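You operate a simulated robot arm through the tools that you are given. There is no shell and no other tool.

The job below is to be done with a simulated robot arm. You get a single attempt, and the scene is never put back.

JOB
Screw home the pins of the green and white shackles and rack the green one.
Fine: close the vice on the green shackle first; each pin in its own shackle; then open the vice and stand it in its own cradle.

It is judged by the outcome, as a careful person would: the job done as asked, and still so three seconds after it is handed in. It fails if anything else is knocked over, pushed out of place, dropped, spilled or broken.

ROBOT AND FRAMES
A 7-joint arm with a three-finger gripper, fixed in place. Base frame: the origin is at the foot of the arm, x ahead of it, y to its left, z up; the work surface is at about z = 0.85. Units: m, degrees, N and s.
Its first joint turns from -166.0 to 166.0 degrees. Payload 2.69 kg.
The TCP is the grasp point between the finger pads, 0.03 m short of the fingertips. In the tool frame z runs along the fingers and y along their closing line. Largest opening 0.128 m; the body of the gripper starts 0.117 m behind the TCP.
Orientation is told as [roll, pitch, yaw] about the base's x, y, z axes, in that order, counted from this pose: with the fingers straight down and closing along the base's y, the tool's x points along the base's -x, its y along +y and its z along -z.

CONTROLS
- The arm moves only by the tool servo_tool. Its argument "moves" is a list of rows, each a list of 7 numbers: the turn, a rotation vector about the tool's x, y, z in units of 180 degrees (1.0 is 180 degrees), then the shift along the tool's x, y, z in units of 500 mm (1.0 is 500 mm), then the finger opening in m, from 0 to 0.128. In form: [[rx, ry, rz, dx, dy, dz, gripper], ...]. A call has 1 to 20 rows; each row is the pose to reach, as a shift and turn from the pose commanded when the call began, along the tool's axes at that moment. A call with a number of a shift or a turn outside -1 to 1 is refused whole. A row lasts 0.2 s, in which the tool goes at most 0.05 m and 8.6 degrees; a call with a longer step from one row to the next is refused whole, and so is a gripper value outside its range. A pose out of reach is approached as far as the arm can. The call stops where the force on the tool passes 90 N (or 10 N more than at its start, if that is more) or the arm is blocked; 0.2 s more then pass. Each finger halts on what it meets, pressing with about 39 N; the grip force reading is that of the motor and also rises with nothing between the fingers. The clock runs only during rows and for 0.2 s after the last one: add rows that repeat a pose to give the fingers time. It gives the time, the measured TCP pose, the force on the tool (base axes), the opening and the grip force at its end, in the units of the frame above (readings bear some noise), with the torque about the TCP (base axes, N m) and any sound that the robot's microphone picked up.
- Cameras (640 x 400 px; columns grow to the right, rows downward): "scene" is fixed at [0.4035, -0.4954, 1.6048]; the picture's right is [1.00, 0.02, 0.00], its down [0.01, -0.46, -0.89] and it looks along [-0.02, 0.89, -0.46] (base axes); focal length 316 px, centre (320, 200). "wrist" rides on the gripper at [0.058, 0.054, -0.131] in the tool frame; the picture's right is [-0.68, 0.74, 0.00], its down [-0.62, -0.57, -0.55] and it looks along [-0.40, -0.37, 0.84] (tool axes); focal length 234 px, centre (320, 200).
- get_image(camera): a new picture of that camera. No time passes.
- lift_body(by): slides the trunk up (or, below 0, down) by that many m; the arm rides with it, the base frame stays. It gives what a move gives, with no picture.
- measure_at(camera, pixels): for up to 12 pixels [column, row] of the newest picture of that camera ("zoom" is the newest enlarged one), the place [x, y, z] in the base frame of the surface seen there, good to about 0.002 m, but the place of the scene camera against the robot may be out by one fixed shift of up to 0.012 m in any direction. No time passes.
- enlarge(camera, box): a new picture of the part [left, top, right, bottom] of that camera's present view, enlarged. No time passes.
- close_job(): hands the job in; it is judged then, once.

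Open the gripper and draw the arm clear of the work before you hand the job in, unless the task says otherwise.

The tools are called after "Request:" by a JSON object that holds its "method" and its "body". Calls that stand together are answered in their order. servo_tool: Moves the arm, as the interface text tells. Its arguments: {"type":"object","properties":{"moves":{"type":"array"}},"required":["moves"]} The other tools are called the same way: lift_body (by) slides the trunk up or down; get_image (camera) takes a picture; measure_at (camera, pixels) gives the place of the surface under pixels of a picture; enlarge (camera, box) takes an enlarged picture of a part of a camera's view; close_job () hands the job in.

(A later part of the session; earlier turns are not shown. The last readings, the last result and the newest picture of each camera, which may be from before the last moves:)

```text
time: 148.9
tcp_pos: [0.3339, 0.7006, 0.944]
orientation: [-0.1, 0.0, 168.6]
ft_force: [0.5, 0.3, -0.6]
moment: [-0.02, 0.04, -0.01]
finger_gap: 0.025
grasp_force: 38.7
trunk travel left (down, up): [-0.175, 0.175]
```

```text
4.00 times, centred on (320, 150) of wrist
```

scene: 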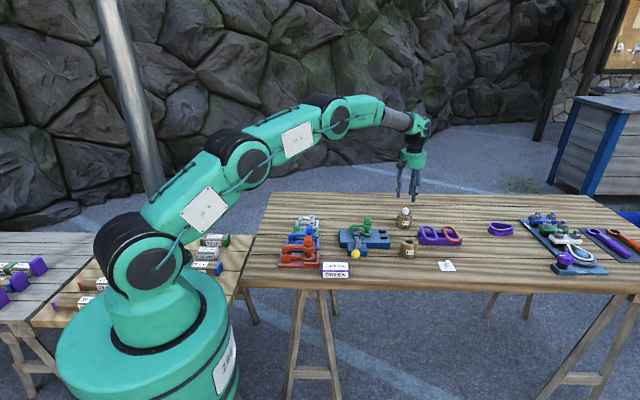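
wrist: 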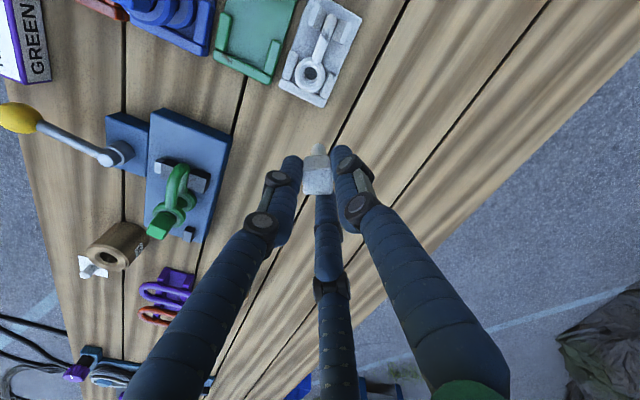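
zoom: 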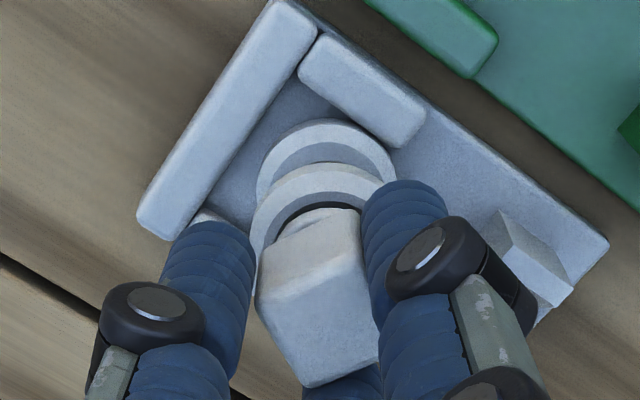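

Clean grip with no force. I turn clockwise 96° with a light push.

Request:
{"method": "servo_tool", "body": {"moves": [[0, 0, 0.0444, 0, 0, 0.003, 0.01], [0, 0, 0.0889, 0, 0, 0.0035, 0.01], [0, 0, 0.1333, 0, 0, 0.004, 0.01], [0, 0, 0.1778, 0, 0, 0.0044, 0.01], [0, 0, 0.2222, 0, 0, 0.0048, 0.01], [0, 0, 0.2667, 0, 0, 0.0052, 0.01], [0, 0, 0.3111, 0, 0, 0.0056, 0.01], [0, 0, 0.3556, 0, 0, 0.006, 0.01], [0, 0, 0.4, 0, 0, 0.0064, 0.01], [0, 0, 0.4444, 0, 0, 0.0068, 0.01], [0, 0, 0.4889, 0, 0, 0.007, 0.01], [0, 0, 0.5333, 0, 0, 0.007, 0.01]]}}

Request:
{"method": "enlarge", "body": {"camera": "wrist", "box": [270, 100, 370, 200]}}

Request:
{"method": "enlarge", "body": {"camera": "scene", "box": [285, 190, 335, 240]}}

```text
time: 151.5
tcp_pos: [0.3333, 0.7008, 0.9422]
orientation: [-0.1, -0.2, 72.4]
ft_force: [-3.3, -1.8, 5.3]
moment: [-0.11, 0.13, -0.03]
finger_gap: 0.0251
grasp_force: 39.2
trunk travel left (down, up): [-0.175, 0.175]
```

```text
4.00 times, centred on (320, 150) of wrist
```

zoom: 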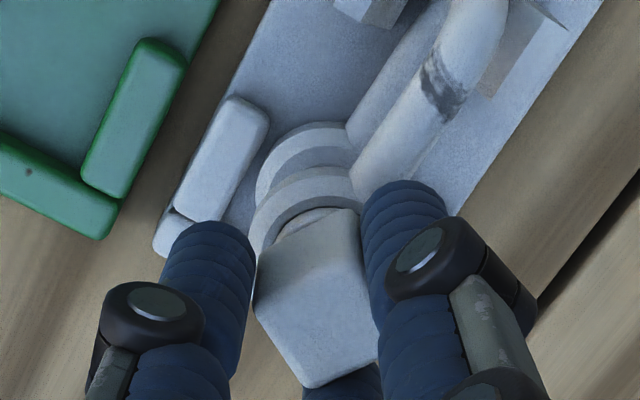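

```text
8.00 times, centred on (310, 215) of scene
```

zoom: 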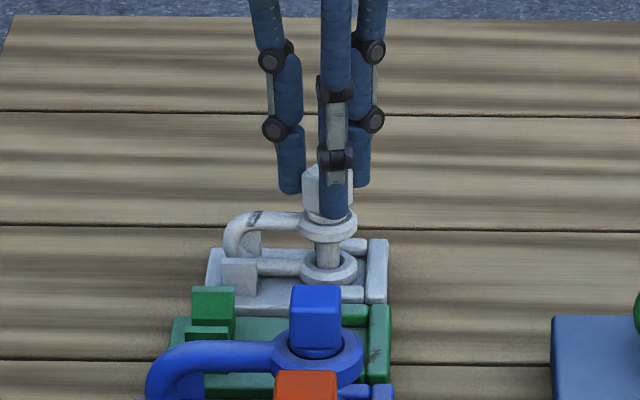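

Turning freely, the tool following down. I continue 96° further.

Request:
{"method": "servo_tool", "body": {"moves": [[0, 0, 0.0444, 0, 0, 0.0003, 0.01], [0, 0, 0.0889, 0, 0, 0.0006, 0.01], [0, 0, 0.1333, 0, 0, 0.0009, 0.01], [0, 0, 0.1778, 0, 0, 0.0012, 0.01], [0, 0, 0.2222, 0, 0, 0.0015, 0.01], [0, 0, 0.2667, 0, 0, 0.0018, 0.01], [0, 0, 0.3111, 0, 0, 0.0021, 0.01], [0, 0, 0.3556, 0, 0, 0.0024, 0.01], [0, 0, 0.4, 0, 0, 0.0027, 0.01], [0, 0, 0.4444, 0, 0, 0.003, 0.01], [0, 0, 0.4889, 0, 0, 0.0033, 0.01], [0, 0, 0.5333, 0, 0, 0.0036, 0.01]]}}

Request:
{"method": "enlarge", "body": {"camera": "wrist", "box": [270, 100, 370, 200]}}

Request:
{"method": "enlarge", "body": {"camera": "scene", "box": [285, 190, 335, 240]}}

```text
time: 154.1
tcp_pos: [0.3336, 0.7005, 0.9387]
orientation: [0.0, 0.0, -23.7]
ft_force: [-3.0, 4.6, 5.0]
moment: [0.18, 0.09, 0.67]
finger_gap: 0.0257
grasp_force: 38.4
trunk travel left (down, up): [-0.175, 0.175]
```

```text
4.00 times, centred on (320, 150) of wrist
```

zoom: 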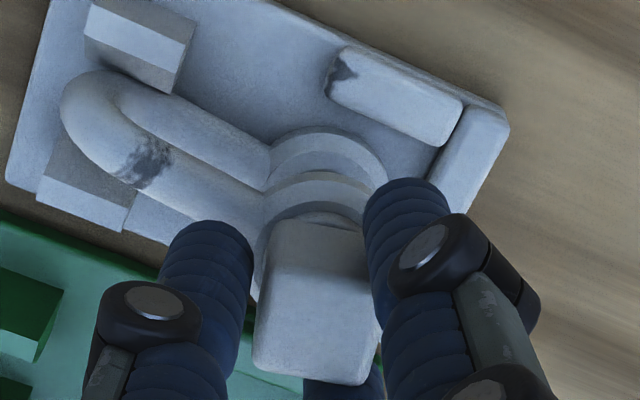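

```text
8.00 times, centred on (310, 215) of scene
```

zoom: 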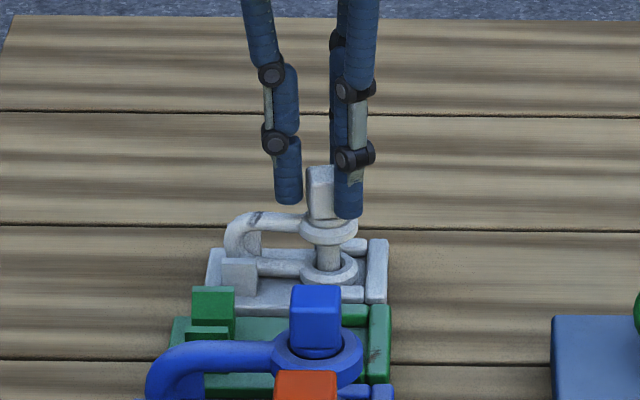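

Torque rose to 0.67 N·m and the head began slipping in the jaws: the white pin has reached its stop (head about 0.026 over the eye). I release and check.

Request:
{"method": "servo_tool", "body": {"moves": [[0, 0, 0, 0, 0, 0, 0.03], [0, 0, 0, 0, 0, 0, 0.06], [0, 0, 0, 0, 0, -0.05, 0.07], [0, 0, 0, 0, 0, -0.1, 0.07], [0, 0, 0, 0, 0, -0.1, 0.07]]}}

Request:
{"method": "enlarge", "body": {"camera": "scene", "box": [275, 200, 335, 260]}}

Request:
{"method": "enlarge", "body": {"camera": "wrist", "box": [290, 100, 350, 160]}}

```text
time: 155.3
tcp_pos: [0.334, 0.7008, 0.9891]
orientation: [0.0, 0.0, -23.5]
ft_force: [-0.1, 0.1, -0.5]
moment: [0.03, -0.03, -0.03]
finger_gap: 0.0701
grasp_force: 0.1
trunk travel left (down, up): [-0.175, 0.175]
```

```text
6.67 times, centred on (305, 230) of scene
```

zoom: 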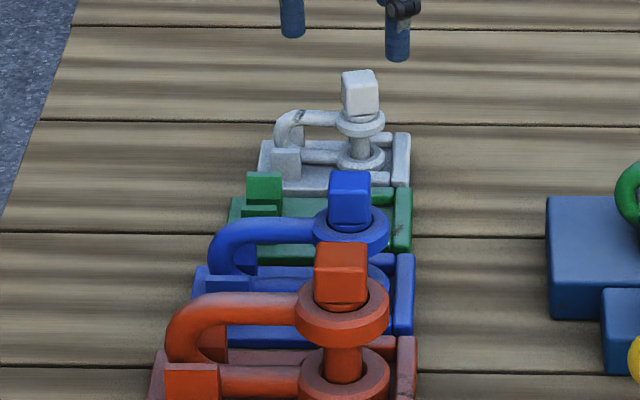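

```text
6.67 times, centred on (320, 130) of wrist
```

zoom: 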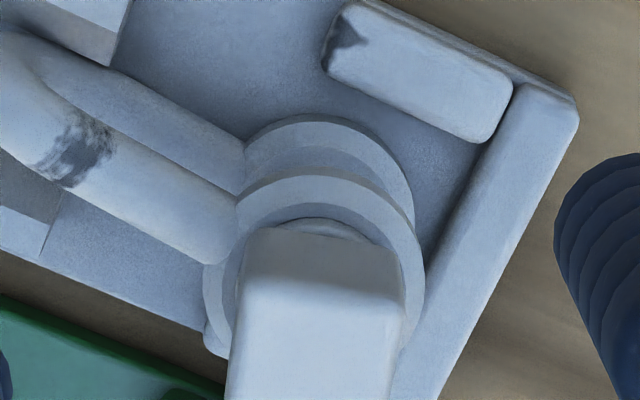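

Request:
{"method": "measure_at", "body": {"camera": "zoom", "pixels": [[320, 340], [270, 330], [360, 340], [320, 380], [330, 190], [260, 210], [400, 240], [330, 135], [420, 80], [540, 150]]}}

Request:
{"method": "get_image", "body": {"camera": "wrist"}}

```text
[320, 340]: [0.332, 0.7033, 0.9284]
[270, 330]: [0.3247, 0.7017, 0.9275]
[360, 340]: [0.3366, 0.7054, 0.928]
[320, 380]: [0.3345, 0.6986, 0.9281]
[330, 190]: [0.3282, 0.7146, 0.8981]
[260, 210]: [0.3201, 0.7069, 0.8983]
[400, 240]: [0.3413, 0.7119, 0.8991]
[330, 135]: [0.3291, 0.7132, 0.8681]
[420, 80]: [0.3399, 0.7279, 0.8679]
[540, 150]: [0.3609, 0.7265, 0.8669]
```

```text
taken
```

wrist: 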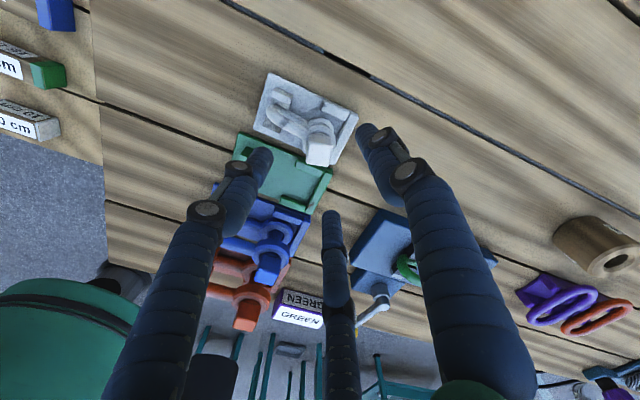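

White: head 0.928 over eye 0.8985 = 0.029, matching the finished ones. Now I go back to the vice lever (knob near (0.514, 0.424)) to open it, rising first.

Request:
{"method": "servo_tool", "body": {"moves": [[0, 0, 0, 0, 0, -0.08, 0.07], [0, 0, 0.0414, -0.0551, -0.0364, -0.12, 0.07], [0, 0, 0.0828, -0.1102, -0.0729, -0.12, 0.07], [0, 0, 0.1242, -0.1653, -0.1093, -0.12, 0.07], [0, 0, 0.1656, -0.2204, -0.1458, -0.12, 0.07], [0, 0, 0.207, -0.2755, -0.1822, -0.12, 0.07], [0, 0, 0.2484, -0.3306, -0.2186, -0.12, 0.07], [0, 0, 0.2898, -0.3857, -0.2551, -0.12, 0.07], [0, 0, 0.3312, -0.4408, -0.2915, -0.12, 0.07], [0, 0, 0.3726, -0.4959, -0.328, -0.12, 0.07], [0, 0, 0.414, -0.551, -0.3644, -0.12, 0.07], [0, 0, 0.414, -0.551, -0.3644, -0.12, 0.07]]}}

Request:
{"method": "servo_tool", "body": {"moves": [[0, 0, 0, 0, 0, 0, 0.07]]}}

Request:
{"method": "enlarge", "body": {"camera": "wrist", "box": [230, 50, 390, 190]}}

```text
time: 157.9
tcp_pos: [0.5151, 0.4224, 1.049]
orientation: [0.1, 0.1, -98.2]
ft_force: [-0.2, -0.6, 0.5]
moment: [0.02, -0.02, -0.03]
finger_gap: 0.0702
grasp_force: 0.1
trunk travel left (down, up): [-0.175, 0.175]
```

```text
time: 158.3
tcp_pos: [0.5151, 0.4224, 1.0487]
orientation: [0.0, 0.1, -98.2]
ft_force: [-0.6, -0.1, 0.2]
moment: [-0.03, 0.01, 0.02]
finger_gap: 0.07
grasp_force: 0.0
trunk travel left (down, up): [-0.175, 0.175]
```

```text
2.86 times, centred on (310, 120) of wrist
```

zoom: 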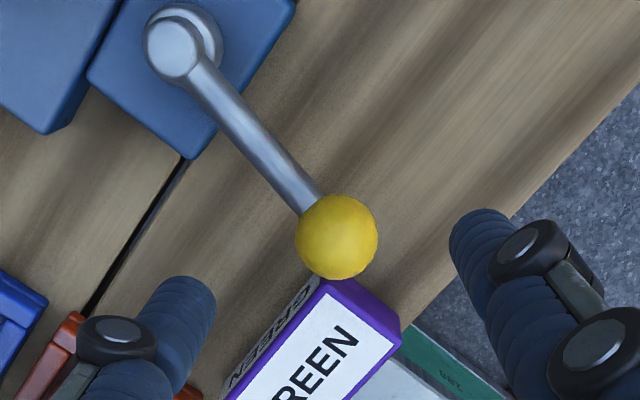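

Request:
{"method": "measure_at", "body": {"camera": "zoom", "pixels": [[337, 237], [172, 48], [250, 135], [310, 200], [337, 290], [395, 320]]}}

```text
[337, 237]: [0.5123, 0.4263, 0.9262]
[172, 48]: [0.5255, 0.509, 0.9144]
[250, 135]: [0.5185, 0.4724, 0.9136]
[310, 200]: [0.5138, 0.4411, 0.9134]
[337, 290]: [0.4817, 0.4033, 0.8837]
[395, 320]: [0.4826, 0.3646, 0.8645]
```

Knob centre ≈ (0.510, 0.4235), lever at about -100°. I centre, narrow to 0.055 to stay clear of the label block, descend and grip the knob.

Request:
{"method": "servo_tool", "body": {"moves": [[0, 0, 0, 0.0006, -0.0102, 0.06, 0.055], [0, 0, 0, 0.0006, -0.0102, 0.12, 0.055], [0, 0, 0, 0.0006, -0.0102, 0.18, 0.055], [0, 0, 0, 0.0006, -0.0102, 0.248, 0.055], [0, 0, 0, 0.0006, -0.0102, 0.248, 0.055], [0, 0, 0, 0.0006, -0.0102, 0.248, 0.03], [0, 0, 0, 0.0006, -0.0102, 0.248, 0.025], [0, 0, 0, 0.0006, -0.0102, 0.248, 0.025]]}}

Request:
{"method": "enlarge", "body": {"camera": "wrist", "box": [230, 70, 390, 210]}}

```text
time: 160.1
tcp_pos: [0.5087, 0.4252, 0.925]
orientation: [0.0, 0.1, -98.1]
ft_force: [-7.9, 10.5, -0.3]
moment: [0.55, 0.27, 1.14]
finger_gap: 0.0341
grasp_force: 45.4
trunk travel left (down, up): [-0.175, 0.175]
```

```text
2.86 times, centred on (310, 140) of wrist
```

zoom: 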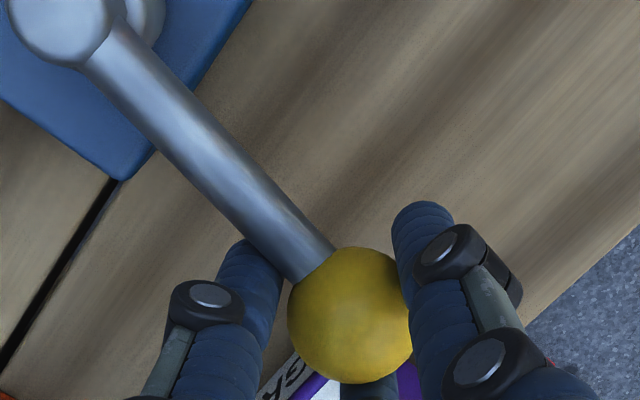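

Gripped. I swing the lever back counter-clockwise by 45°, past the latch.

Request:
{"method": "servo_tool", "body": {"moves": [[0, 0, -0.0278, 0.0007, 0.015, 0, 0.025], [0, 0, -0.0556, 0.0026, 0.0299, 0, 0.025], [0, 0, -0.0833, 0.0059, 0.0445, 0, 0.025], [0, 0, -0.1111, 0.0104, 0.0588, 0, 0.025], [0, 0, -0.1389, 0.0161, 0.0727, 0, 0.025], [0, 0, -0.1667, 0.023, 0.086, 0, 0.025], [0, 0, -0.1944, 0.0311, 0.0987, 0, 0.025], [0, 0, -0.2222, 0.0402, 0.1106, 0, 0.025], [0, 0, -0.25, 0.0504, 0.1216, 0, 0.025]]}}

Request:
{"method": "enlarge", "body": {"camera": "scene", "box": [330, 200, 400, 270]}}

```text
time: 162.1
tcp_pos: [0.5715, 0.4377, 0.9248]
orientation: [-0.1, 0.2, -53.0]
ft_force: [12.5, -48.5, 5.7]
moment: [-1.5, -0.52, 1.34]
finger_gap: 0.0336
grasp_force: 45.2
trunk travel left (down, up): [-0.175, 0.175]
```

```text
5.71 times, centred on (365, 235) of scene
```

zoom: 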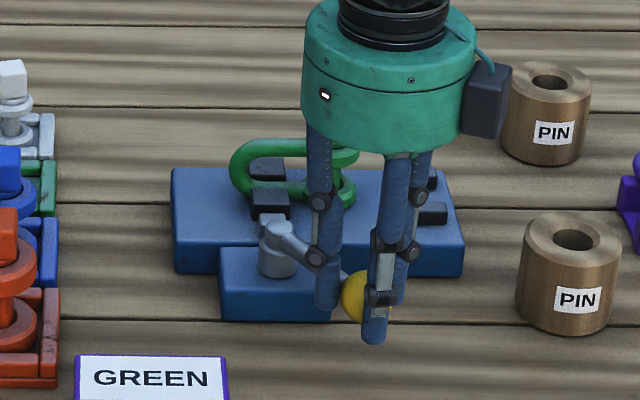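

The lever follows, but a 46 N radial pull shows my arc is a few mm too tight. I widen by 3 mm and finish swinging the lever to its open position.

Request:
{"method": "servo_tool", "body": {"moves": [[0, 0, 0, -0.006, 0, 0, 0.025], [0, 0, -0.0278, -0.0053, 0.0153, 0, 0.025], [0, 0, -0.0556, -0.0033, 0.0304, 0, 0.025], [0, 0, -0.0833, 0.0, 0.0453, 0, 0.025], [0, 0, -0.1111, 0.0046, 0.0599, 0, 0.025], [0, 0, -0.1389, 0.0104, 0.074, 0, 0.025], [0, 0, -0.1667, 0.0174, 0.0875, 0, 0.025], [0, 0, -0.1944, 0.0256, 0.1004, 0, 0.025], [0, 0, -0.2222, 0.0349, 0.1125, 0, 0.025], [0, 0, -0.25, 0.0453, 0.1237, 0, 0.025], [0, 0, -0.2722, 0.0541, 0.132, 0, 0.025]]}}

Request:
{"method": "enlarge", "body": {"camera": "scene", "box": [330, 200, 400, 270]}}

```text
time: 164.5
tcp_pos: [0.6104, 0.5011, 0.9251]
orientation: [0.2, -0.1, -4.0]
ft_force: [22.9, -30.4, 2.6]
moment: [-0.88, -0.06, 2.31]
finger_gap: 0.0341
grasp_force: 45.2
trunk travel left (down, up): [-0.175, 0.175]
```

```text
5.71 times, centred on (365, 235) of scene
```

zoom: 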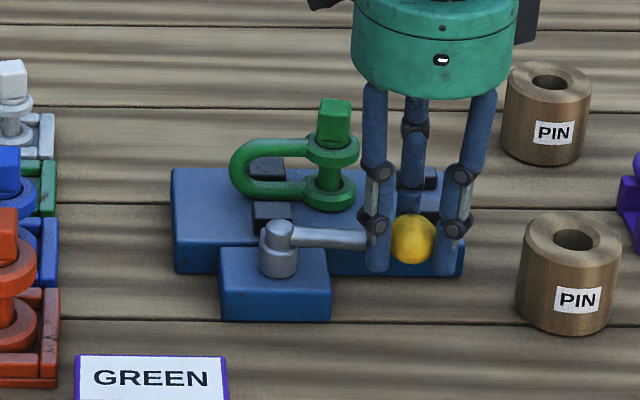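

The vice is open with the lever near its original position. I release the knob, rise, and look.

Request:
{"method": "servo_tool", "body": {"moves": [[0, 0, 0, 0, 0, 0, 0.045], [0, 0, 0, 0, 0, 0, 0.055], [0, 0, 0, 0, 0, -0.06, 0.055], [0, 0, 0, 0, 0, -0.14, 0.06], [0, 0, 0, 0, 0, -0.2, 0.07], [0, 0, 0, 0, 0, -0.2, 0.07]]}}

Request:
{"method": "get_image", "body": {"camera": "wrist"}}

Request:
{"method": "enlarge", "body": {"camera": "scene", "box": [335, 205, 395, 265]}}

```text
time: 165.9
tcp_pos: [0.6086, 0.5002, 1.0245]
orientation: [0.0, 0.0, -4.0]
ft_force: [0.5, 0.1, -0.4]
moment: [0.03, -0.01, -0.02]
finger_gap: 0.07
grasp_force: 0.0
trunk travel left (down, up): [-0.175, 0.175]
```

```text
taken
```

wrist: 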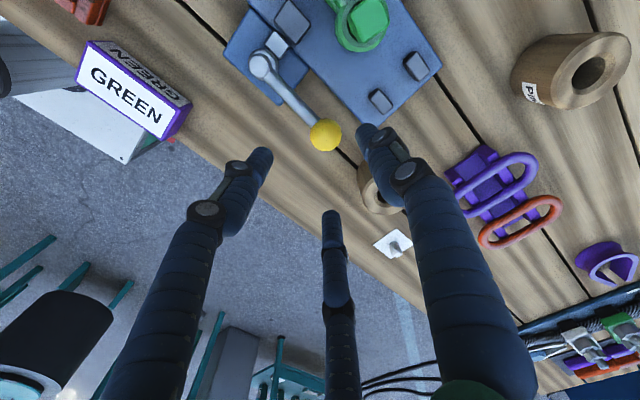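

```text
6.67 times, centred on (365, 235) of scene
```

zoom: 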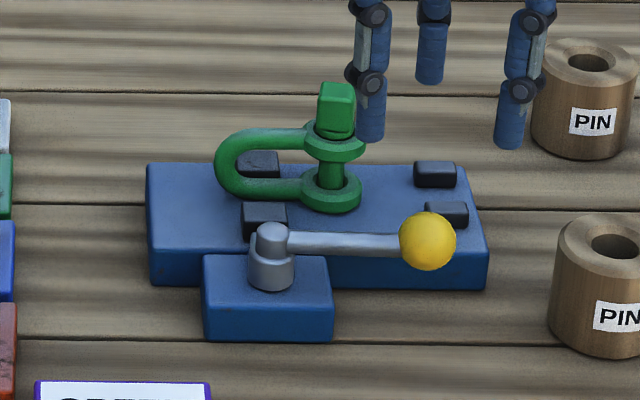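

The vice is open and the green shackle stands freely with its pin. I next view the green cradle from above to plan the placement.

Request:
{"method": "servo_tool", "body": {"moves": [[0, 0, -0.022, 0.0827, 0.0397, -0.02, 0.1], [0, 0, -0.022, 0.1653, 0.0793, -0.02, 0.1], [0, 0, -0.022, 0.248, 0.119, -0.02, 0.1], [0, 0, -0.022, 0.3307, 0.1587, -0.02, 0.1], [0, 0, -0.022, 0.4133, 0.1983, -0.02, 0.1], [0, 0, -0.022, 0.496, 0.238, -0.02, 0.1], [0, 0, -0.022, 0.5787, 0.2777, -0.02, 0.1], [0, 0, -0.022, 0.6613, 0.3173, -0.02, 0.1], [0, 0, -0.022, 0.744, 0.357, -0.02, 0.1], [0, 0, -0.022, 0.744, 0.357, -0.02, 0.1]]}}

Request:
{"method": "get_image", "body": {"camera": "wrist"}}

Request:
{"method": "enlarge", "body": {"camera": "wrist", "box": [240, 130, 400, 250]}}

```text
time: 168.1
tcp_pos: [0.2486, 0.7051, 1.0341]
orientation: [0.1, 0.0, 0.0]
ft_force: [-0.6, 0.3, -0.7]
moment: [-0.05, -0.06, -0.03]
finger_gap: 0.1
grasp_force: 0.0
trunk travel left (down, up): [-0.175, 0.175]
```

```text
taken
```

wrist: 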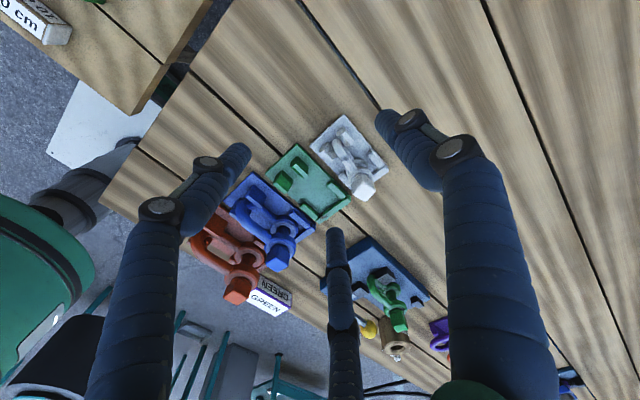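

```text
3.33 times, centred on (320, 190) of wrist
```

zoom: 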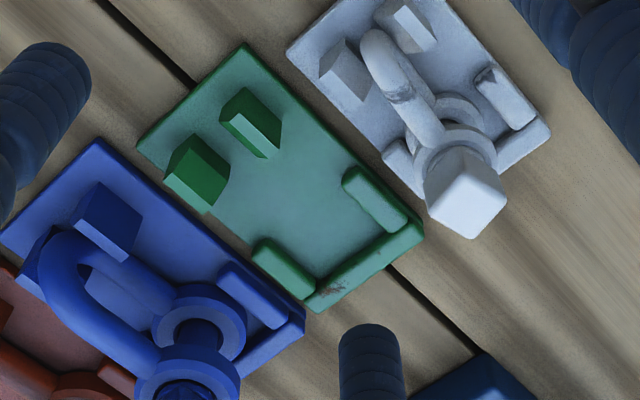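

I zoom onto the green cradle and measure its posts and rims, and the white/blue ones as templates.

Request:
{"method": "enlarge", "body": {"camera": "wrist", "box": [262, 142, 358, 226]}}

```text
4.76 times, centred on (310, 184) of wrist
```

zoom: 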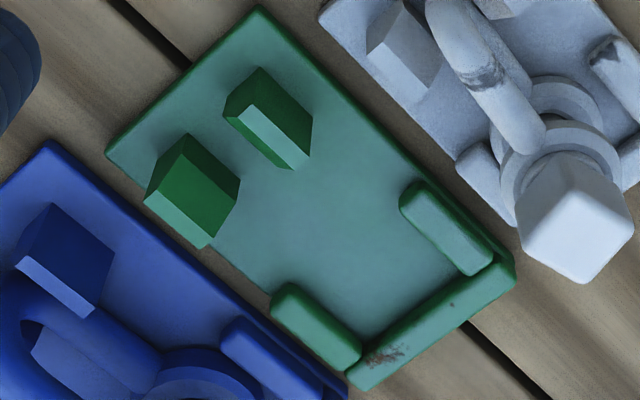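

Request:
{"method": "measure_at", "body": {"camera": "zoom", "pixels": [[240, 115], [290, 155], [265, 90], [300, 130], [160, 205], [200, 240], [185, 150], [225, 190], [200, 190], [265, 135], [300, 200], [240, 250]]}}

Request:
{"method": "measure_at", "body": {"camera": "zoom", "pixels": [[410, 210], [470, 265], [285, 310], [340, 355], [430, 300], [370, 355], [490, 270], [350, 375], [295, 295], [345, 345], [425, 190], [355, 380]]}}

```text
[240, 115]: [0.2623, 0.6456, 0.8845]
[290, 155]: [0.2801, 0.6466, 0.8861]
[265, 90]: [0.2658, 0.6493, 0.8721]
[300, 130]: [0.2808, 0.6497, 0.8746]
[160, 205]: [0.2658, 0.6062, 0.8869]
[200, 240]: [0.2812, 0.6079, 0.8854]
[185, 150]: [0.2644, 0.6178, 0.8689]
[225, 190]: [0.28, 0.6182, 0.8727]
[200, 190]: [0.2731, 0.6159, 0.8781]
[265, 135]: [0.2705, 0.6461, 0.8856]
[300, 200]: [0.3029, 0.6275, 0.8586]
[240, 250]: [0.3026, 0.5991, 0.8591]
```

```text
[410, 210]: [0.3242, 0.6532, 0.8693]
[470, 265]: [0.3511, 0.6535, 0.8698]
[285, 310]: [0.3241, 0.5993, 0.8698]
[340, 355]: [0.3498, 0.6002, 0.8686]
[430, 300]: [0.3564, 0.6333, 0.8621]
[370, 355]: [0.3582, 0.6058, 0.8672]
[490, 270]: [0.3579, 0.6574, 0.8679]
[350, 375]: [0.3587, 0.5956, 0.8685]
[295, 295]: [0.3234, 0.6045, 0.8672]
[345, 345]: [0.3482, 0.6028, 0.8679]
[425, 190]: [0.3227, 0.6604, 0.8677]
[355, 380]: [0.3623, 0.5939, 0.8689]
```

Cradle: centreline y≈0.6265, end-rim inner edge x≈0.353, posts x 0.262-0.281; the other eyes all sit at x≈0.334-0.336, so the target eye position is (0.3345, 0.6265). I go back over the vice to measure the shackle's current pose.

Request:
{"method": "servo_tool", "body": {"moves": [[0, 0, 0, -0.0823, -0.024, 0.0086, 0.1], [0, 0, 0, -0.1646, -0.048, 0.0171, 0.1], [0, 0, 0, -0.2469, -0.072, 0.0257, 0.1], [0, 0, 0, -0.3291, -0.096, 0.0343, 0.1], [0, 0, 0, -0.4114, -0.12, 0.0429, 0.1], [0, 0, 0, -0.4937, -0.144, 0.0514, 0.1], [0, 0, 0, -0.576, -0.168, 0.06, 0.1], [0, 0, 0, -0.576, -0.168, 0.06, 0.1]]}}

Request:
{"method": "servo_tool", "body": {"moves": [[0, 0, 0, 0, 0, 0, 0.1]]}}

Request:
{"method": "enlarge", "body": {"camera": "wrist", "box": [270, 130, 370, 230]}}

```text
time: 169.9
tcp_pos: [0.5385, 0.6219, 1.0041]
orientation: [0.0, -0.1, 0.0]
ft_force: [0.9, -0.7, -0.4]
moment: [0.03, 0.09, -0.02]
finger_gap: 0.1001
grasp_force: 0.0
trunk travel left (down, up): [-0.175, 0.175]
```

```text
time: 170.3
tcp_pos: [0.5373, 0.6227, 1.0038]
orientation: [0.0, 0.0, -0.2]
ft_force: [-0.4, 0.5, 0.4]
moment: [0.03, -0.04, 0.03]
finger_gap: 0.0997
grasp_force: 0.1
trunk travel left (down, up): [-0.175, 0.175]
```

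```text
4.00 times, centred on (320, 180) of wrist
```

zoom: 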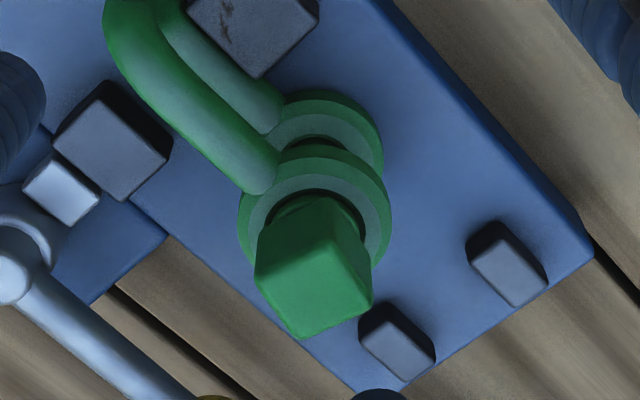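

Request:
{"method": "measure_at", "body": {"camera": "zoom", "pixels": [[265, 270], [340, 230], [368, 300], [300, 330], [315, 280], [258, 215], [320, 160], [383, 215], [150, 80], [190, 120], [225, 150], [255, 178]]}}

Request:
{"method": "enlarge", "body": {"camera": "wrist", "box": [290, 110, 350, 170]}}

```text
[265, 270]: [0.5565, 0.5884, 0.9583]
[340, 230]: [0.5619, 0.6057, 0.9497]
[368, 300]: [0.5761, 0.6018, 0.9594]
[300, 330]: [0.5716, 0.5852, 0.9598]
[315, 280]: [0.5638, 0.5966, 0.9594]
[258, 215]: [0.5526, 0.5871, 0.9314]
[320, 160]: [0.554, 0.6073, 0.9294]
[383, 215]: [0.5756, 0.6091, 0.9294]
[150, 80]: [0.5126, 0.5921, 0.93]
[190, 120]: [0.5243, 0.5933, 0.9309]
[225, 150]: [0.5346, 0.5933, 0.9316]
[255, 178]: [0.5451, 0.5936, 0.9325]
```

```text
6.67 times, centred on (320, 140) of wrist
```

zoom: 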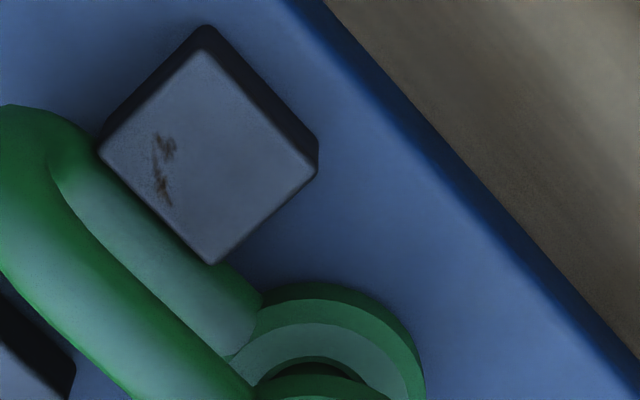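

Head centre ≈ (0.567, 0.595), head yaw ≈ -13.5°, shackle axis ≈ +2.6° from x. I move over the head at yaw 1.5° with a 0.06 opening and check centring.

Request:
{"method": "servo_tool", "body": {"moves": [[0, 0, -0.004, -0.02, -0.018, 0, 0.08], [0, 0, -0.0083, -0.04, -0.036, 0, 0.06], [0, 0, -0.0083, -0.058, -0.0546, 0, 0.06], [0, 0, -0.0083, -0.058, -0.0546, 0, 0.06]]}}

Request:
{"method": "servo_tool", "body": {"moves": [[0, 0, 0, 0, 0, 0, 0.06]]}}

Request:
{"method": "servo_tool", "body": {"moves": [[0, 0, 0, 0, 0, 0, 0.06]]}}

Request:
{"method": "enlarge", "body": {"camera": "wrist", "box": [280, 100, 360, 180]}}

```text
time: 171.3
tcp_pos: [0.5678, 0.594, 1.0056]
orientation: [0.1, 0.1, 1.5]
ft_force: [-0.2, 0.3, -0.6]
moment: [0.02, 0.01, -0.04]
finger_gap: 0.06
grasp_force: 0.1
trunk travel left (down, up): [-0.175, 0.175]
```

```text
time: 171.7
tcp_pos: [0.5675, 0.5948, 1.0066]
orientation: [0.1, -0.1, 1.3]
ft_force: [0.1, -0.5, 0.3]
moment: [-0.02, 0.01, 0.0]
finger_gap: 0.0603
grasp_force: 0.1
trunk travel left (down, up): [-0.175, 0.175]
```

```text
time: 172.1
tcp_pos: [0.5676, 0.5956, 1.0054]
orientation: [0.1, 0.1, 1.4]
ft_force: [0.7, -0.4, 0.2]
moment: [-0.01, 0.0, -0.01]
finger_gap: 0.06
grasp_force: 0.0
trunk travel left (down, up): [-0.175, 0.175]
```

```text
5.00 times, centred on (320, 140) of wrist
```

zoom: 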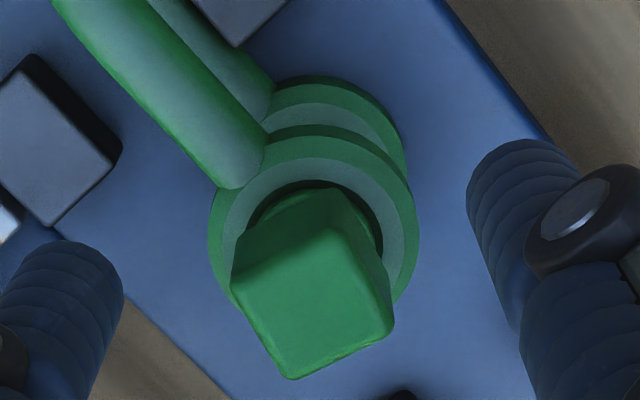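

Well centred. I descend to TCP z≈0.971 and close on the green pin's head.

Request:
{"method": "servo_tool", "body": {"moves": [[0, 0, 0, 0, 0, 0.03, 0.06], [0, 0, 0, 0, 0, 0.06, 0.06], [0, 0, 0, 0, 0, 0.07, 0.06], [0, 0, 0, 0, 0, 0.07, 0.04], [0, 0, 0, 0, 0, 0.07, 0.012], [0, 0, 0, 0, 0, 0.07, 0.005], [0, 0, 0, 0, 0, 0.07, 0.005]]}}

Request:
{"method": "enlarge", "body": {"camera": "wrist", "box": [270, 100, 370, 200]}}

Request:
{"method": "enlarge", "body": {"camera": "scene", "box": [335, 205, 395, 265]}}

```text
time: 173.7
tcp_pos: [0.569, 0.5934, 0.9714]
orientation: [0.1, 0.0, 1.3]
ft_force: [-0.8, -0.3, 0.2]
moment: [0.0, -0.02, -0.01]
finger_gap: 0.0249
grasp_force: 39.1
trunk travel left (down, up): [-0.175, 0.175]
```

```text
4.00 times, centred on (320, 150) of wrist
```

zoom: 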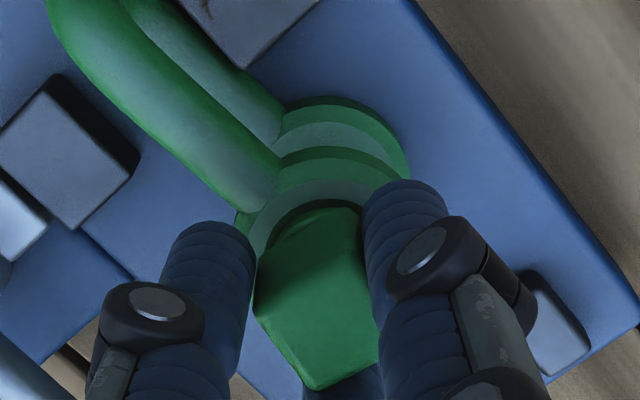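

```text
6.67 times, centred on (365, 235) of scene
```

zoom: 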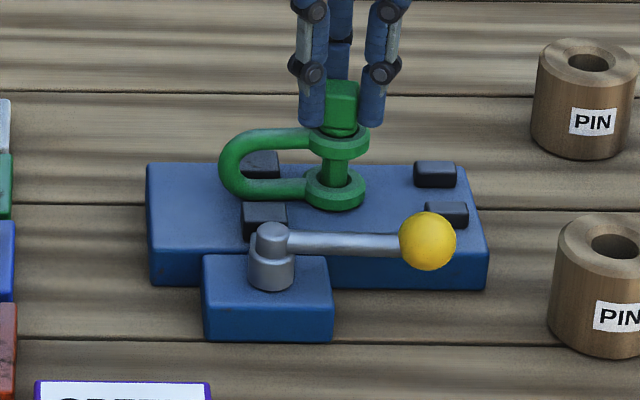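

Gripped at 0.0249, 39 N with no side force. I lift the shackle straight up slowly.

Request:
{"method": "servo_tool", "body": {"moves": [[0, 0, 0, 0, 0, -0.01, 0.005], [0, 0, 0, 0, 0, -0.03, 0.005], [0, 0, 0, 0, 0, -0.06, 0.005], [0, 0, 0, 0, 0, -0.1, 0.005], [0, 0, 0, 0, 0, -0.14, 0.005], [0, 0, 0, 0, 0, -0.18, 0.005], [0, 0, 0, 0, 0, -0.18, 0.005]]}}

Request:
{"method": "enlarge", "body": {"camera": "scene", "box": [330, 180, 400, 250]}}

Request:
{"method": "enlarge", "body": {"camera": "wrist", "box": [240, 60, 400, 200]}}

```text
time: 175.3
tcp_pos: [0.5666, 0.5937, 1.0601]
orientation: [0.1, 0.0, 1.4]
ft_force: [0.0, -0.5, -2.8]
moment: [0.04, -0.04, -0.02]
finger_gap: 0.0254
grasp_force: 39.5
trunk travel left (down, up): [-0.175, 0.175]
```

```text
5.71 times, centred on (365, 215) of scene
```

zoom: 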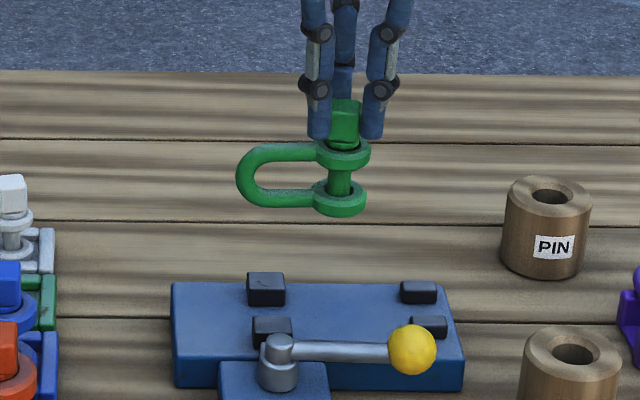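

```text
2.86 times, centred on (320, 130) of wrist
```

zoom: 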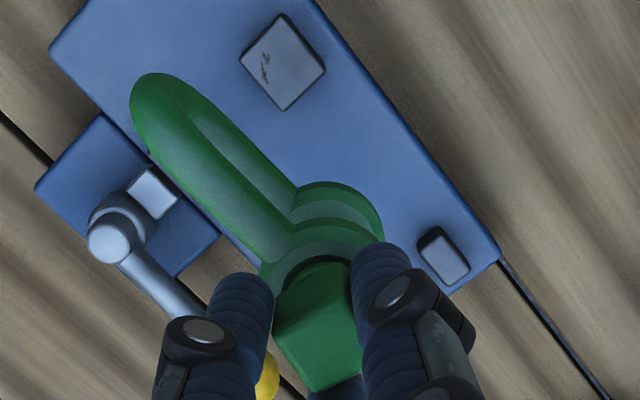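

The shackle hangs level. I measure its direction in the hand from this wrist view.

Request:
{"method": "enlarge", "body": {"camera": "wrist", "box": [265, 75, 355, 165]}}

```text
4.44 times, centred on (310, 120) of wrist
```

zoom: 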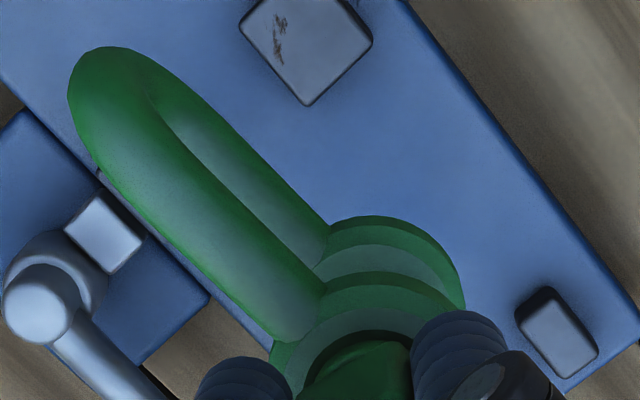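

Request:
{"method": "measure_at", "body": {"camera": "zoom", "pixels": [[125, 190], [145, 172], [165, 152], [180, 240], [200, 222], [222, 200], [250, 310], [270, 292], [295, 270], [110, 65], [85, 90], [75, 110]]}}

```text
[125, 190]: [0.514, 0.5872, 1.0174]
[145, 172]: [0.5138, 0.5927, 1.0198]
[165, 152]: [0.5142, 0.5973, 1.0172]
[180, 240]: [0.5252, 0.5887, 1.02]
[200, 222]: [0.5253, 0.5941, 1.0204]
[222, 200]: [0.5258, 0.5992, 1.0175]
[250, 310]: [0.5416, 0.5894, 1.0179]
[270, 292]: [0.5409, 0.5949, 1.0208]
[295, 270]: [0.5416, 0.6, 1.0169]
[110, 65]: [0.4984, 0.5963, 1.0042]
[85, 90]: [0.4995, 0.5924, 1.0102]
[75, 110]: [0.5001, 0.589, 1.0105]
```

The shackle is rotated about +4.7° about z relative to x in my hand. I carry it over the green cradle at z≈1.06, correcting yaw by -4.7°.

Request:
{"method": "servo_tool", "body": {"moves": [[0, 0, 0.0044, 0.0773, 0.0121, 0, 0.005], [0, 0, 0.0087, 0.1546, 0.0241, 0, 0.005], [0, 0, 0.0131, 0.2319, 0.0362, 0, 0.005], [0, 0, 0.0174, 0.3092, 0.0483, 0, 0.005], [0, 0, 0.0218, 0.3865, 0.0603, 0, 0.005], [0, 0, 0.0261, 0.4638, 0.0724, 0, 0.005], [0, 0, 0.0261, 0.4638, 0.0724, 0, 0.005], [0, 0, 0.0261, 0.4638, 0.0724, 0, 0.005]]}}

Request:
{"method": "servo_tool", "body": {"moves": [[0, 0, 0, 0, 0, 0, 0.005]]}}

Request:
{"method": "servo_tool", "body": {"moves": [[0, 0, 0, 0, 0, 0, 0.005]]}}

Request:
{"method": "get_image", "body": {"camera": "wrist"}}

Request:
{"method": "enlarge", "body": {"camera": "wrist", "box": [250, 60, 390, 180]}}

```text
time: 177.1
tcp_pos: [0.3339, 0.6234, 1.0598]
orientation: [0.1, 0.0, -3.3]
ft_force: [-0.5, -0.8, -4.1]
moment: [-0.01, -0.02, -0.01]
finger_gap: 0.0255
grasp_force: 38.3
trunk travel left (down, up): [-0.175, 0.175]
```

```text
time: 177.5
tcp_pos: [0.3339, 0.6238, 1.0595]
orientation: [0.1, 0.1, -3.2]
ft_force: [0.4, -0.1, -3.7]
moment: [-0.04, -0.05, 0.05]
finger_gap: 0.0253
grasp_force: 39.3
trunk travel left (down, up): [-0.175, 0.175]
```

```text
time: 177.9
tcp_pos: [0.3335, 0.6245, 1.0596]
orientation: [0.1, 0.0, -3.3]
ft_force: [0.1, -0.6, -3.8]
moment: [0.0, -0.03, -0.01]
finger_gap: 0.0254
grasp_force: 39.1
trunk travel left (down, up): [-0.175, 0.175]
```

```text
taken
```

wrist: 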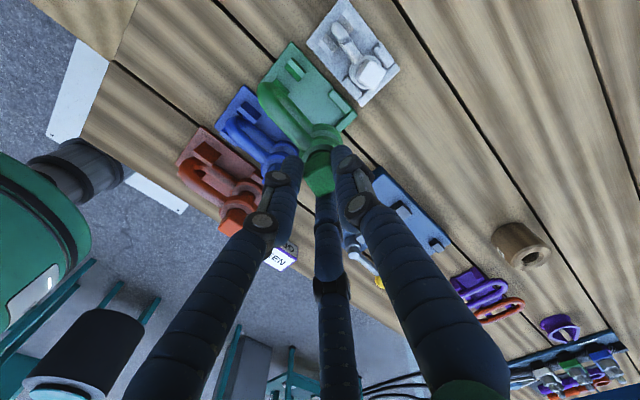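

```text
3.33 times, centred on (320, 120) of wrist
```

zoom: 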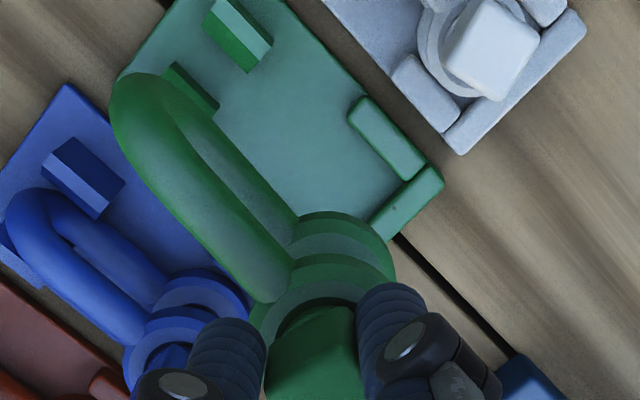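

Request:
{"method": "measure_at", "body": {"camera": "zoom", "pixels": [[140, 165], [157, 150], [172, 133], [225, 262], [243, 247], [262, 230], [300, 290], [330, 272], [360, 275], [275, 320], [130, 85], [112, 115]]}}

Request:
{"method": "measure_at", "body": {"camera": "zoom", "pixels": [[375, 125], [405, 160], [365, 110], [415, 170], [420, 185], [395, 210], [235, 20], [260, 40], [245, 50], [200, 85], [250, 120], [435, 175]]}}

```text
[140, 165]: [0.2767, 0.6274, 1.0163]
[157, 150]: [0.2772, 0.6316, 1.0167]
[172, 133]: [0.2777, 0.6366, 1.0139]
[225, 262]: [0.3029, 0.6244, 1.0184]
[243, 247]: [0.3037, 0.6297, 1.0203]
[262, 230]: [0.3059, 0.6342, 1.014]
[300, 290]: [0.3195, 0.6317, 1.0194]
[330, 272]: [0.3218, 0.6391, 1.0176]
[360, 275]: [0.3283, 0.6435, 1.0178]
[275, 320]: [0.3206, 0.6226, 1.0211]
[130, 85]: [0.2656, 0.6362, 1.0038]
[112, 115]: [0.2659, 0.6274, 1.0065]
```

```text
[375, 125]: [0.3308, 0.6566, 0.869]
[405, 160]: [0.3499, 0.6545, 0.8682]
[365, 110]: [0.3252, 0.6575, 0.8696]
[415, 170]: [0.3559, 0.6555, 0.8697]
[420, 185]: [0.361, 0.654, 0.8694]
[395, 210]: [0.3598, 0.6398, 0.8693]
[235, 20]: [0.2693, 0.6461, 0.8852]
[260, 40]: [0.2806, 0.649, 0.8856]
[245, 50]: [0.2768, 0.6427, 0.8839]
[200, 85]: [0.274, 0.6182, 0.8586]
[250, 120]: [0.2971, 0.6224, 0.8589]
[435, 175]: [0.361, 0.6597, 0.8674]
```

Request:
{"method": "enlarge", "body": {"camera": "wrist", "box": [250, 75, 340, 165]}}

```text
4.44 times, centred on (295, 120) of wrist
```

zoom: 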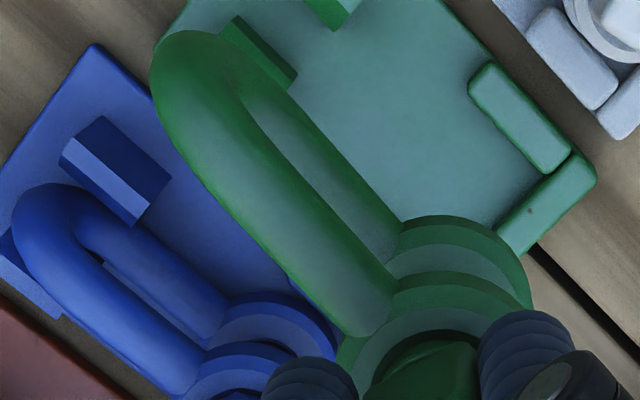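

Request:
{"method": "measure_at", "body": {"camera": "zoom", "pixels": [[193, 170], [215, 150], [237, 130], [238, 220], [260, 200], [281, 180], [289, 273], [310, 253], [331, 233], [332, 312], [350, 295], [370, 277]]}}

Request:
{"method": "measure_at", "body": {"camera": "zoom", "pixels": [[200, 163], [225, 141], [245, 213], [270, 191], [296, 266], [320, 244], [340, 305], [360, 286], [430, 315], [390, 335], [480, 310], [365, 365]]}}

```text
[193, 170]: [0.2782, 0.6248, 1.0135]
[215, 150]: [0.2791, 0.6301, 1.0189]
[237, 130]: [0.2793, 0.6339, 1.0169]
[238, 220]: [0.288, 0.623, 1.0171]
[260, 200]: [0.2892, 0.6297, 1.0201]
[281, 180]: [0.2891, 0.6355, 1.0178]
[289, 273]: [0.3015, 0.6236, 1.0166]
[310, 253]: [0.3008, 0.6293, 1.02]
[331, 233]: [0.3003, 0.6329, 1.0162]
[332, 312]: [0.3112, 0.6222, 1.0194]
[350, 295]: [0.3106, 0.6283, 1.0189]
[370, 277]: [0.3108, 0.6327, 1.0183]
```

```text
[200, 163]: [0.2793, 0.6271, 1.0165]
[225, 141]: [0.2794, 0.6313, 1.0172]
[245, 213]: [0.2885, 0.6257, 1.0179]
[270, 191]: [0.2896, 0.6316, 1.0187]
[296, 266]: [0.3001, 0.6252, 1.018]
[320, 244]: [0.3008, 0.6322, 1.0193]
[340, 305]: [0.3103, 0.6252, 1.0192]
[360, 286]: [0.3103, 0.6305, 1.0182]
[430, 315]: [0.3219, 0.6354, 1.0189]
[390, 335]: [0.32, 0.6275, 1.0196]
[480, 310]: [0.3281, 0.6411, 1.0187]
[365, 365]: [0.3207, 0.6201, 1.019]
```

The eye measures at (0.334, 0.6265) as wanted, but the bow now points ~3-4° too far toward +y. I turn back +3.3° and re-measure.

Request:
{"method": "servo_tool", "body": {"moves": [[0, 0, -0.0183, 0, 0, 0, 0.005], [0, 0, -0.0183, 0, 0, 0, 0.005]]}}

Request:
{"method": "enlarge", "body": {"camera": "scene", "box": [275, 180, 335, 250]}}

Request:
{"method": "enlarge", "body": {"camera": "wrist", "box": [250, 75, 340, 165]}}

Request:
{"method": "measure_at", "body": {"camera": "zoom", "pixels": [[193, 165], [205, 155], [215, 145], [227, 135], [237, 125], [310, 290], [322, 278], [333, 266], [345, 254], [356, 242], [430, 318], [390, 338]]}}

```text
time: 178.5
tcp_pos: [0.3332, 0.6241, 1.0605]
orientation: [0.0, 0.0, 0.0]
ft_force: [-0.7, 0.0, -3.6]
moment: [-0.01, -0.05, 0.01]
finger_gap: 0.0254
grasp_force: 39.2
trunk travel left (down, up): [-0.175, 0.175]
```

```text
5.71 times, centred on (305, 215) of scene
```

zoom: 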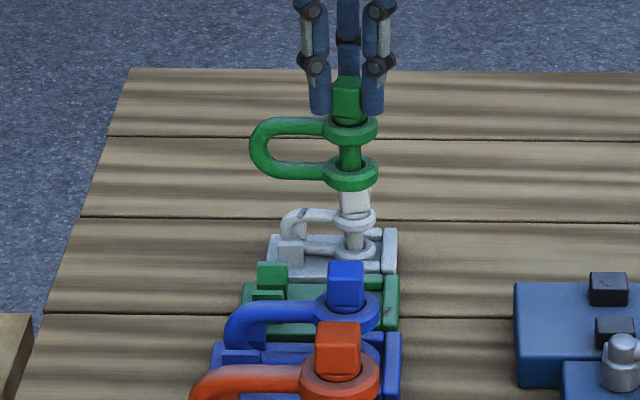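

```text
4.44 times, centred on (295, 120) of wrist
```

zoom: 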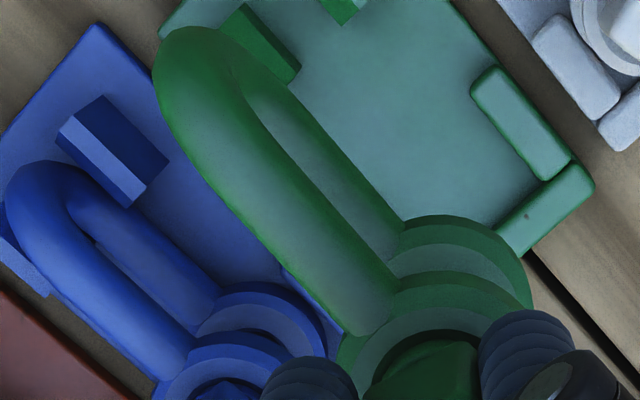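

```text
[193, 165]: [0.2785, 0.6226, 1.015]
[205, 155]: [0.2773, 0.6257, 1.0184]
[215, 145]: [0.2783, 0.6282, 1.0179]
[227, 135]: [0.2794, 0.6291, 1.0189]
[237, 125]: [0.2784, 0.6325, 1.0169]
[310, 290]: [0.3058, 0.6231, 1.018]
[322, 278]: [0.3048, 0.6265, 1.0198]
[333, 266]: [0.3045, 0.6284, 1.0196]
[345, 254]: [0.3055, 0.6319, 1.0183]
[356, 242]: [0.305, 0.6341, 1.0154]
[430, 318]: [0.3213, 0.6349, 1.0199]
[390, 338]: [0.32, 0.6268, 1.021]
```

Alignment now looks good (leg parallel to the cradle edges). To fix the target y precisely I measure the same features on the blue shackle in its cradle as a template.

Request:
{"method": "measure_at", "body": {"camera": "zoom", "pixels": [[85, 150], [120, 190], [110, 110], [150, 155], [60, 215], [75, 200], [90, 235], [110, 260], [140, 290], [160, 300], [280, 345], [250, 350]]}}

Request:
{"method": "measure_at", "body": {"camera": "zoom", "pixels": [[485, 100], [500, 90], [530, 150], [545, 135], [555, 165], [525, 215], [540, 200], [270, 30], [250, 50], [275, 60], [340, 10], [470, 40]]}}

```text
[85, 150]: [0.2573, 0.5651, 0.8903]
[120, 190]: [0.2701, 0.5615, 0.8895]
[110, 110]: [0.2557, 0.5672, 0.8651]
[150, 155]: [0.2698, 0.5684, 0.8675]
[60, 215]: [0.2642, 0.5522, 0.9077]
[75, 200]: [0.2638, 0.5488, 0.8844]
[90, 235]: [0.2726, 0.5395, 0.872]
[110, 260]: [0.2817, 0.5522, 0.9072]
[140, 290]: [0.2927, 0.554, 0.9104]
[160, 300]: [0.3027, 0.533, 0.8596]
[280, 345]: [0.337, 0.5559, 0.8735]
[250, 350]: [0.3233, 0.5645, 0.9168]
```

```text
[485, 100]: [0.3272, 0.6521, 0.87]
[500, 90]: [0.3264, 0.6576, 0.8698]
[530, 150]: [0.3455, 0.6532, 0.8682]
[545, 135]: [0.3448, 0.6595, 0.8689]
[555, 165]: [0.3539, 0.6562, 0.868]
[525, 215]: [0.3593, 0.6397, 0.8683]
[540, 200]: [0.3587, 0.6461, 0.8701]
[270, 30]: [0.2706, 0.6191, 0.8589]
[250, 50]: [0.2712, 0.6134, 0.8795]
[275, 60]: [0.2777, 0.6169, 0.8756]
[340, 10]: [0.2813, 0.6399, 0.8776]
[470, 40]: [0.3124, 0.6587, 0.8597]
```

Cradle centreline from the posts' slopes and rims is ≈0.6275. I shift 1 mm and lower until the shackle's base is just above the posts (TCP z≈0.985), then check.

Request:
{"method": "servo_tool", "body": {"moves": [[0, 0, 0, 0.002, 0.002, 0.04, 0.005], [0, 0, 0, 0.002, 0.002, 0.08, 0.005], [0, 0, 0, 0.002, 0.002, 0.12, 0.005], [0, 0, 0, 0.002, 0.002, 0.148, 0.005], [0, 0, 0, 0.002, 0.002, 0.148, 0.005]]}}

Request:
{"method": "enlarge", "body": {"camera": "scene", "box": [275, 200, 335, 260]}}

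Request:
{"method": "enlarge", "body": {"camera": "wrist", "box": [250, 75, 340, 165]}}

```text
time: 179.7
tcp_pos: [0.3327, 0.6252, 0.986]
orientation: [0.0, 0.0, 0.0]
ft_force: [0.9, 0.8, -3.2]
moment: [-0.05, -0.04, -0.01]
finger_gap: 0.0257
grasp_force: 39.0
trunk travel left (down, up): [-0.175, 0.175]
```

```text
6.67 times, centred on (305, 230) of scene
```

zoom: 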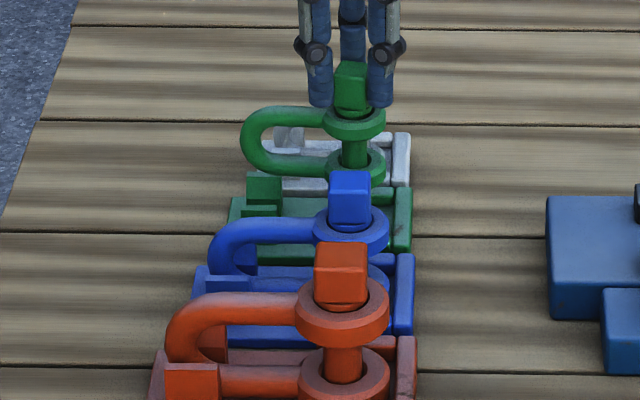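

```text
4.44 times, centred on (295, 120) of wrist
```

zoom: 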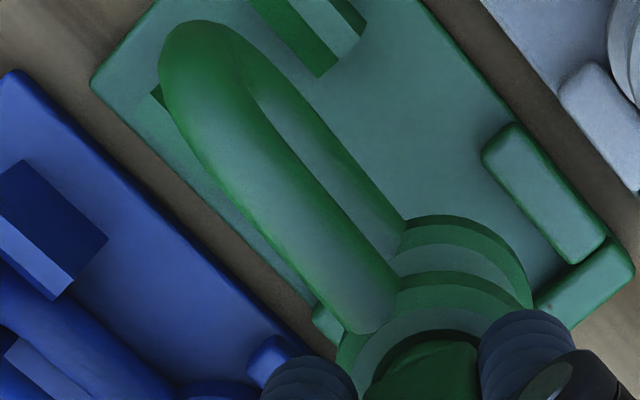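

Request:
{"method": "measure_at", "body": {"camera": "zoom", "pixels": [[490, 158], [550, 255], [520, 180], [575, 235], [505, 250], [470, 235], [525, 290], [320, 325], [340, 300], [250, 10], [320, 65], [555, 290]]}}

Request:
{"method": "measure_at", "body": {"camera": "zoom", "pixels": [[215, 150], [195, 165], [235, 135], [330, 270], [310, 290], [350, 255], [390, 340], [430, 318], [360, 375], [475, 315], [450, 305], [205, 157]]}}

```text
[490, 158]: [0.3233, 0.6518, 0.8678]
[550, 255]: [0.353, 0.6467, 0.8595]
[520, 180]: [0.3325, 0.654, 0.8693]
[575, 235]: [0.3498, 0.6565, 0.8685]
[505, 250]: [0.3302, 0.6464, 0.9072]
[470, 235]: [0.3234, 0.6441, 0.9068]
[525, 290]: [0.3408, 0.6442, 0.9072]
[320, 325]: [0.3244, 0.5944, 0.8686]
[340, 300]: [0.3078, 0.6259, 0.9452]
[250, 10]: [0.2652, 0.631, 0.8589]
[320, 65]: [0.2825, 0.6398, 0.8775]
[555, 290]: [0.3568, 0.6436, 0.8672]
```

```text
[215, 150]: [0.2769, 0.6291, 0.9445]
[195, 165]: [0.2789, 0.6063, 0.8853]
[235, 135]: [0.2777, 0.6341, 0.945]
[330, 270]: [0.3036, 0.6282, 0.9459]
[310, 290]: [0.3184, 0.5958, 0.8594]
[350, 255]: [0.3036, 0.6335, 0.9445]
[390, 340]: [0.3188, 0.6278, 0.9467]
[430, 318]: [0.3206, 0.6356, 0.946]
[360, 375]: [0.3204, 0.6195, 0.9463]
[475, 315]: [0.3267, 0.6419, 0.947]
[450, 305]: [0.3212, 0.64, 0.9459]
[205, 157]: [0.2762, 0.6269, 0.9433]
```

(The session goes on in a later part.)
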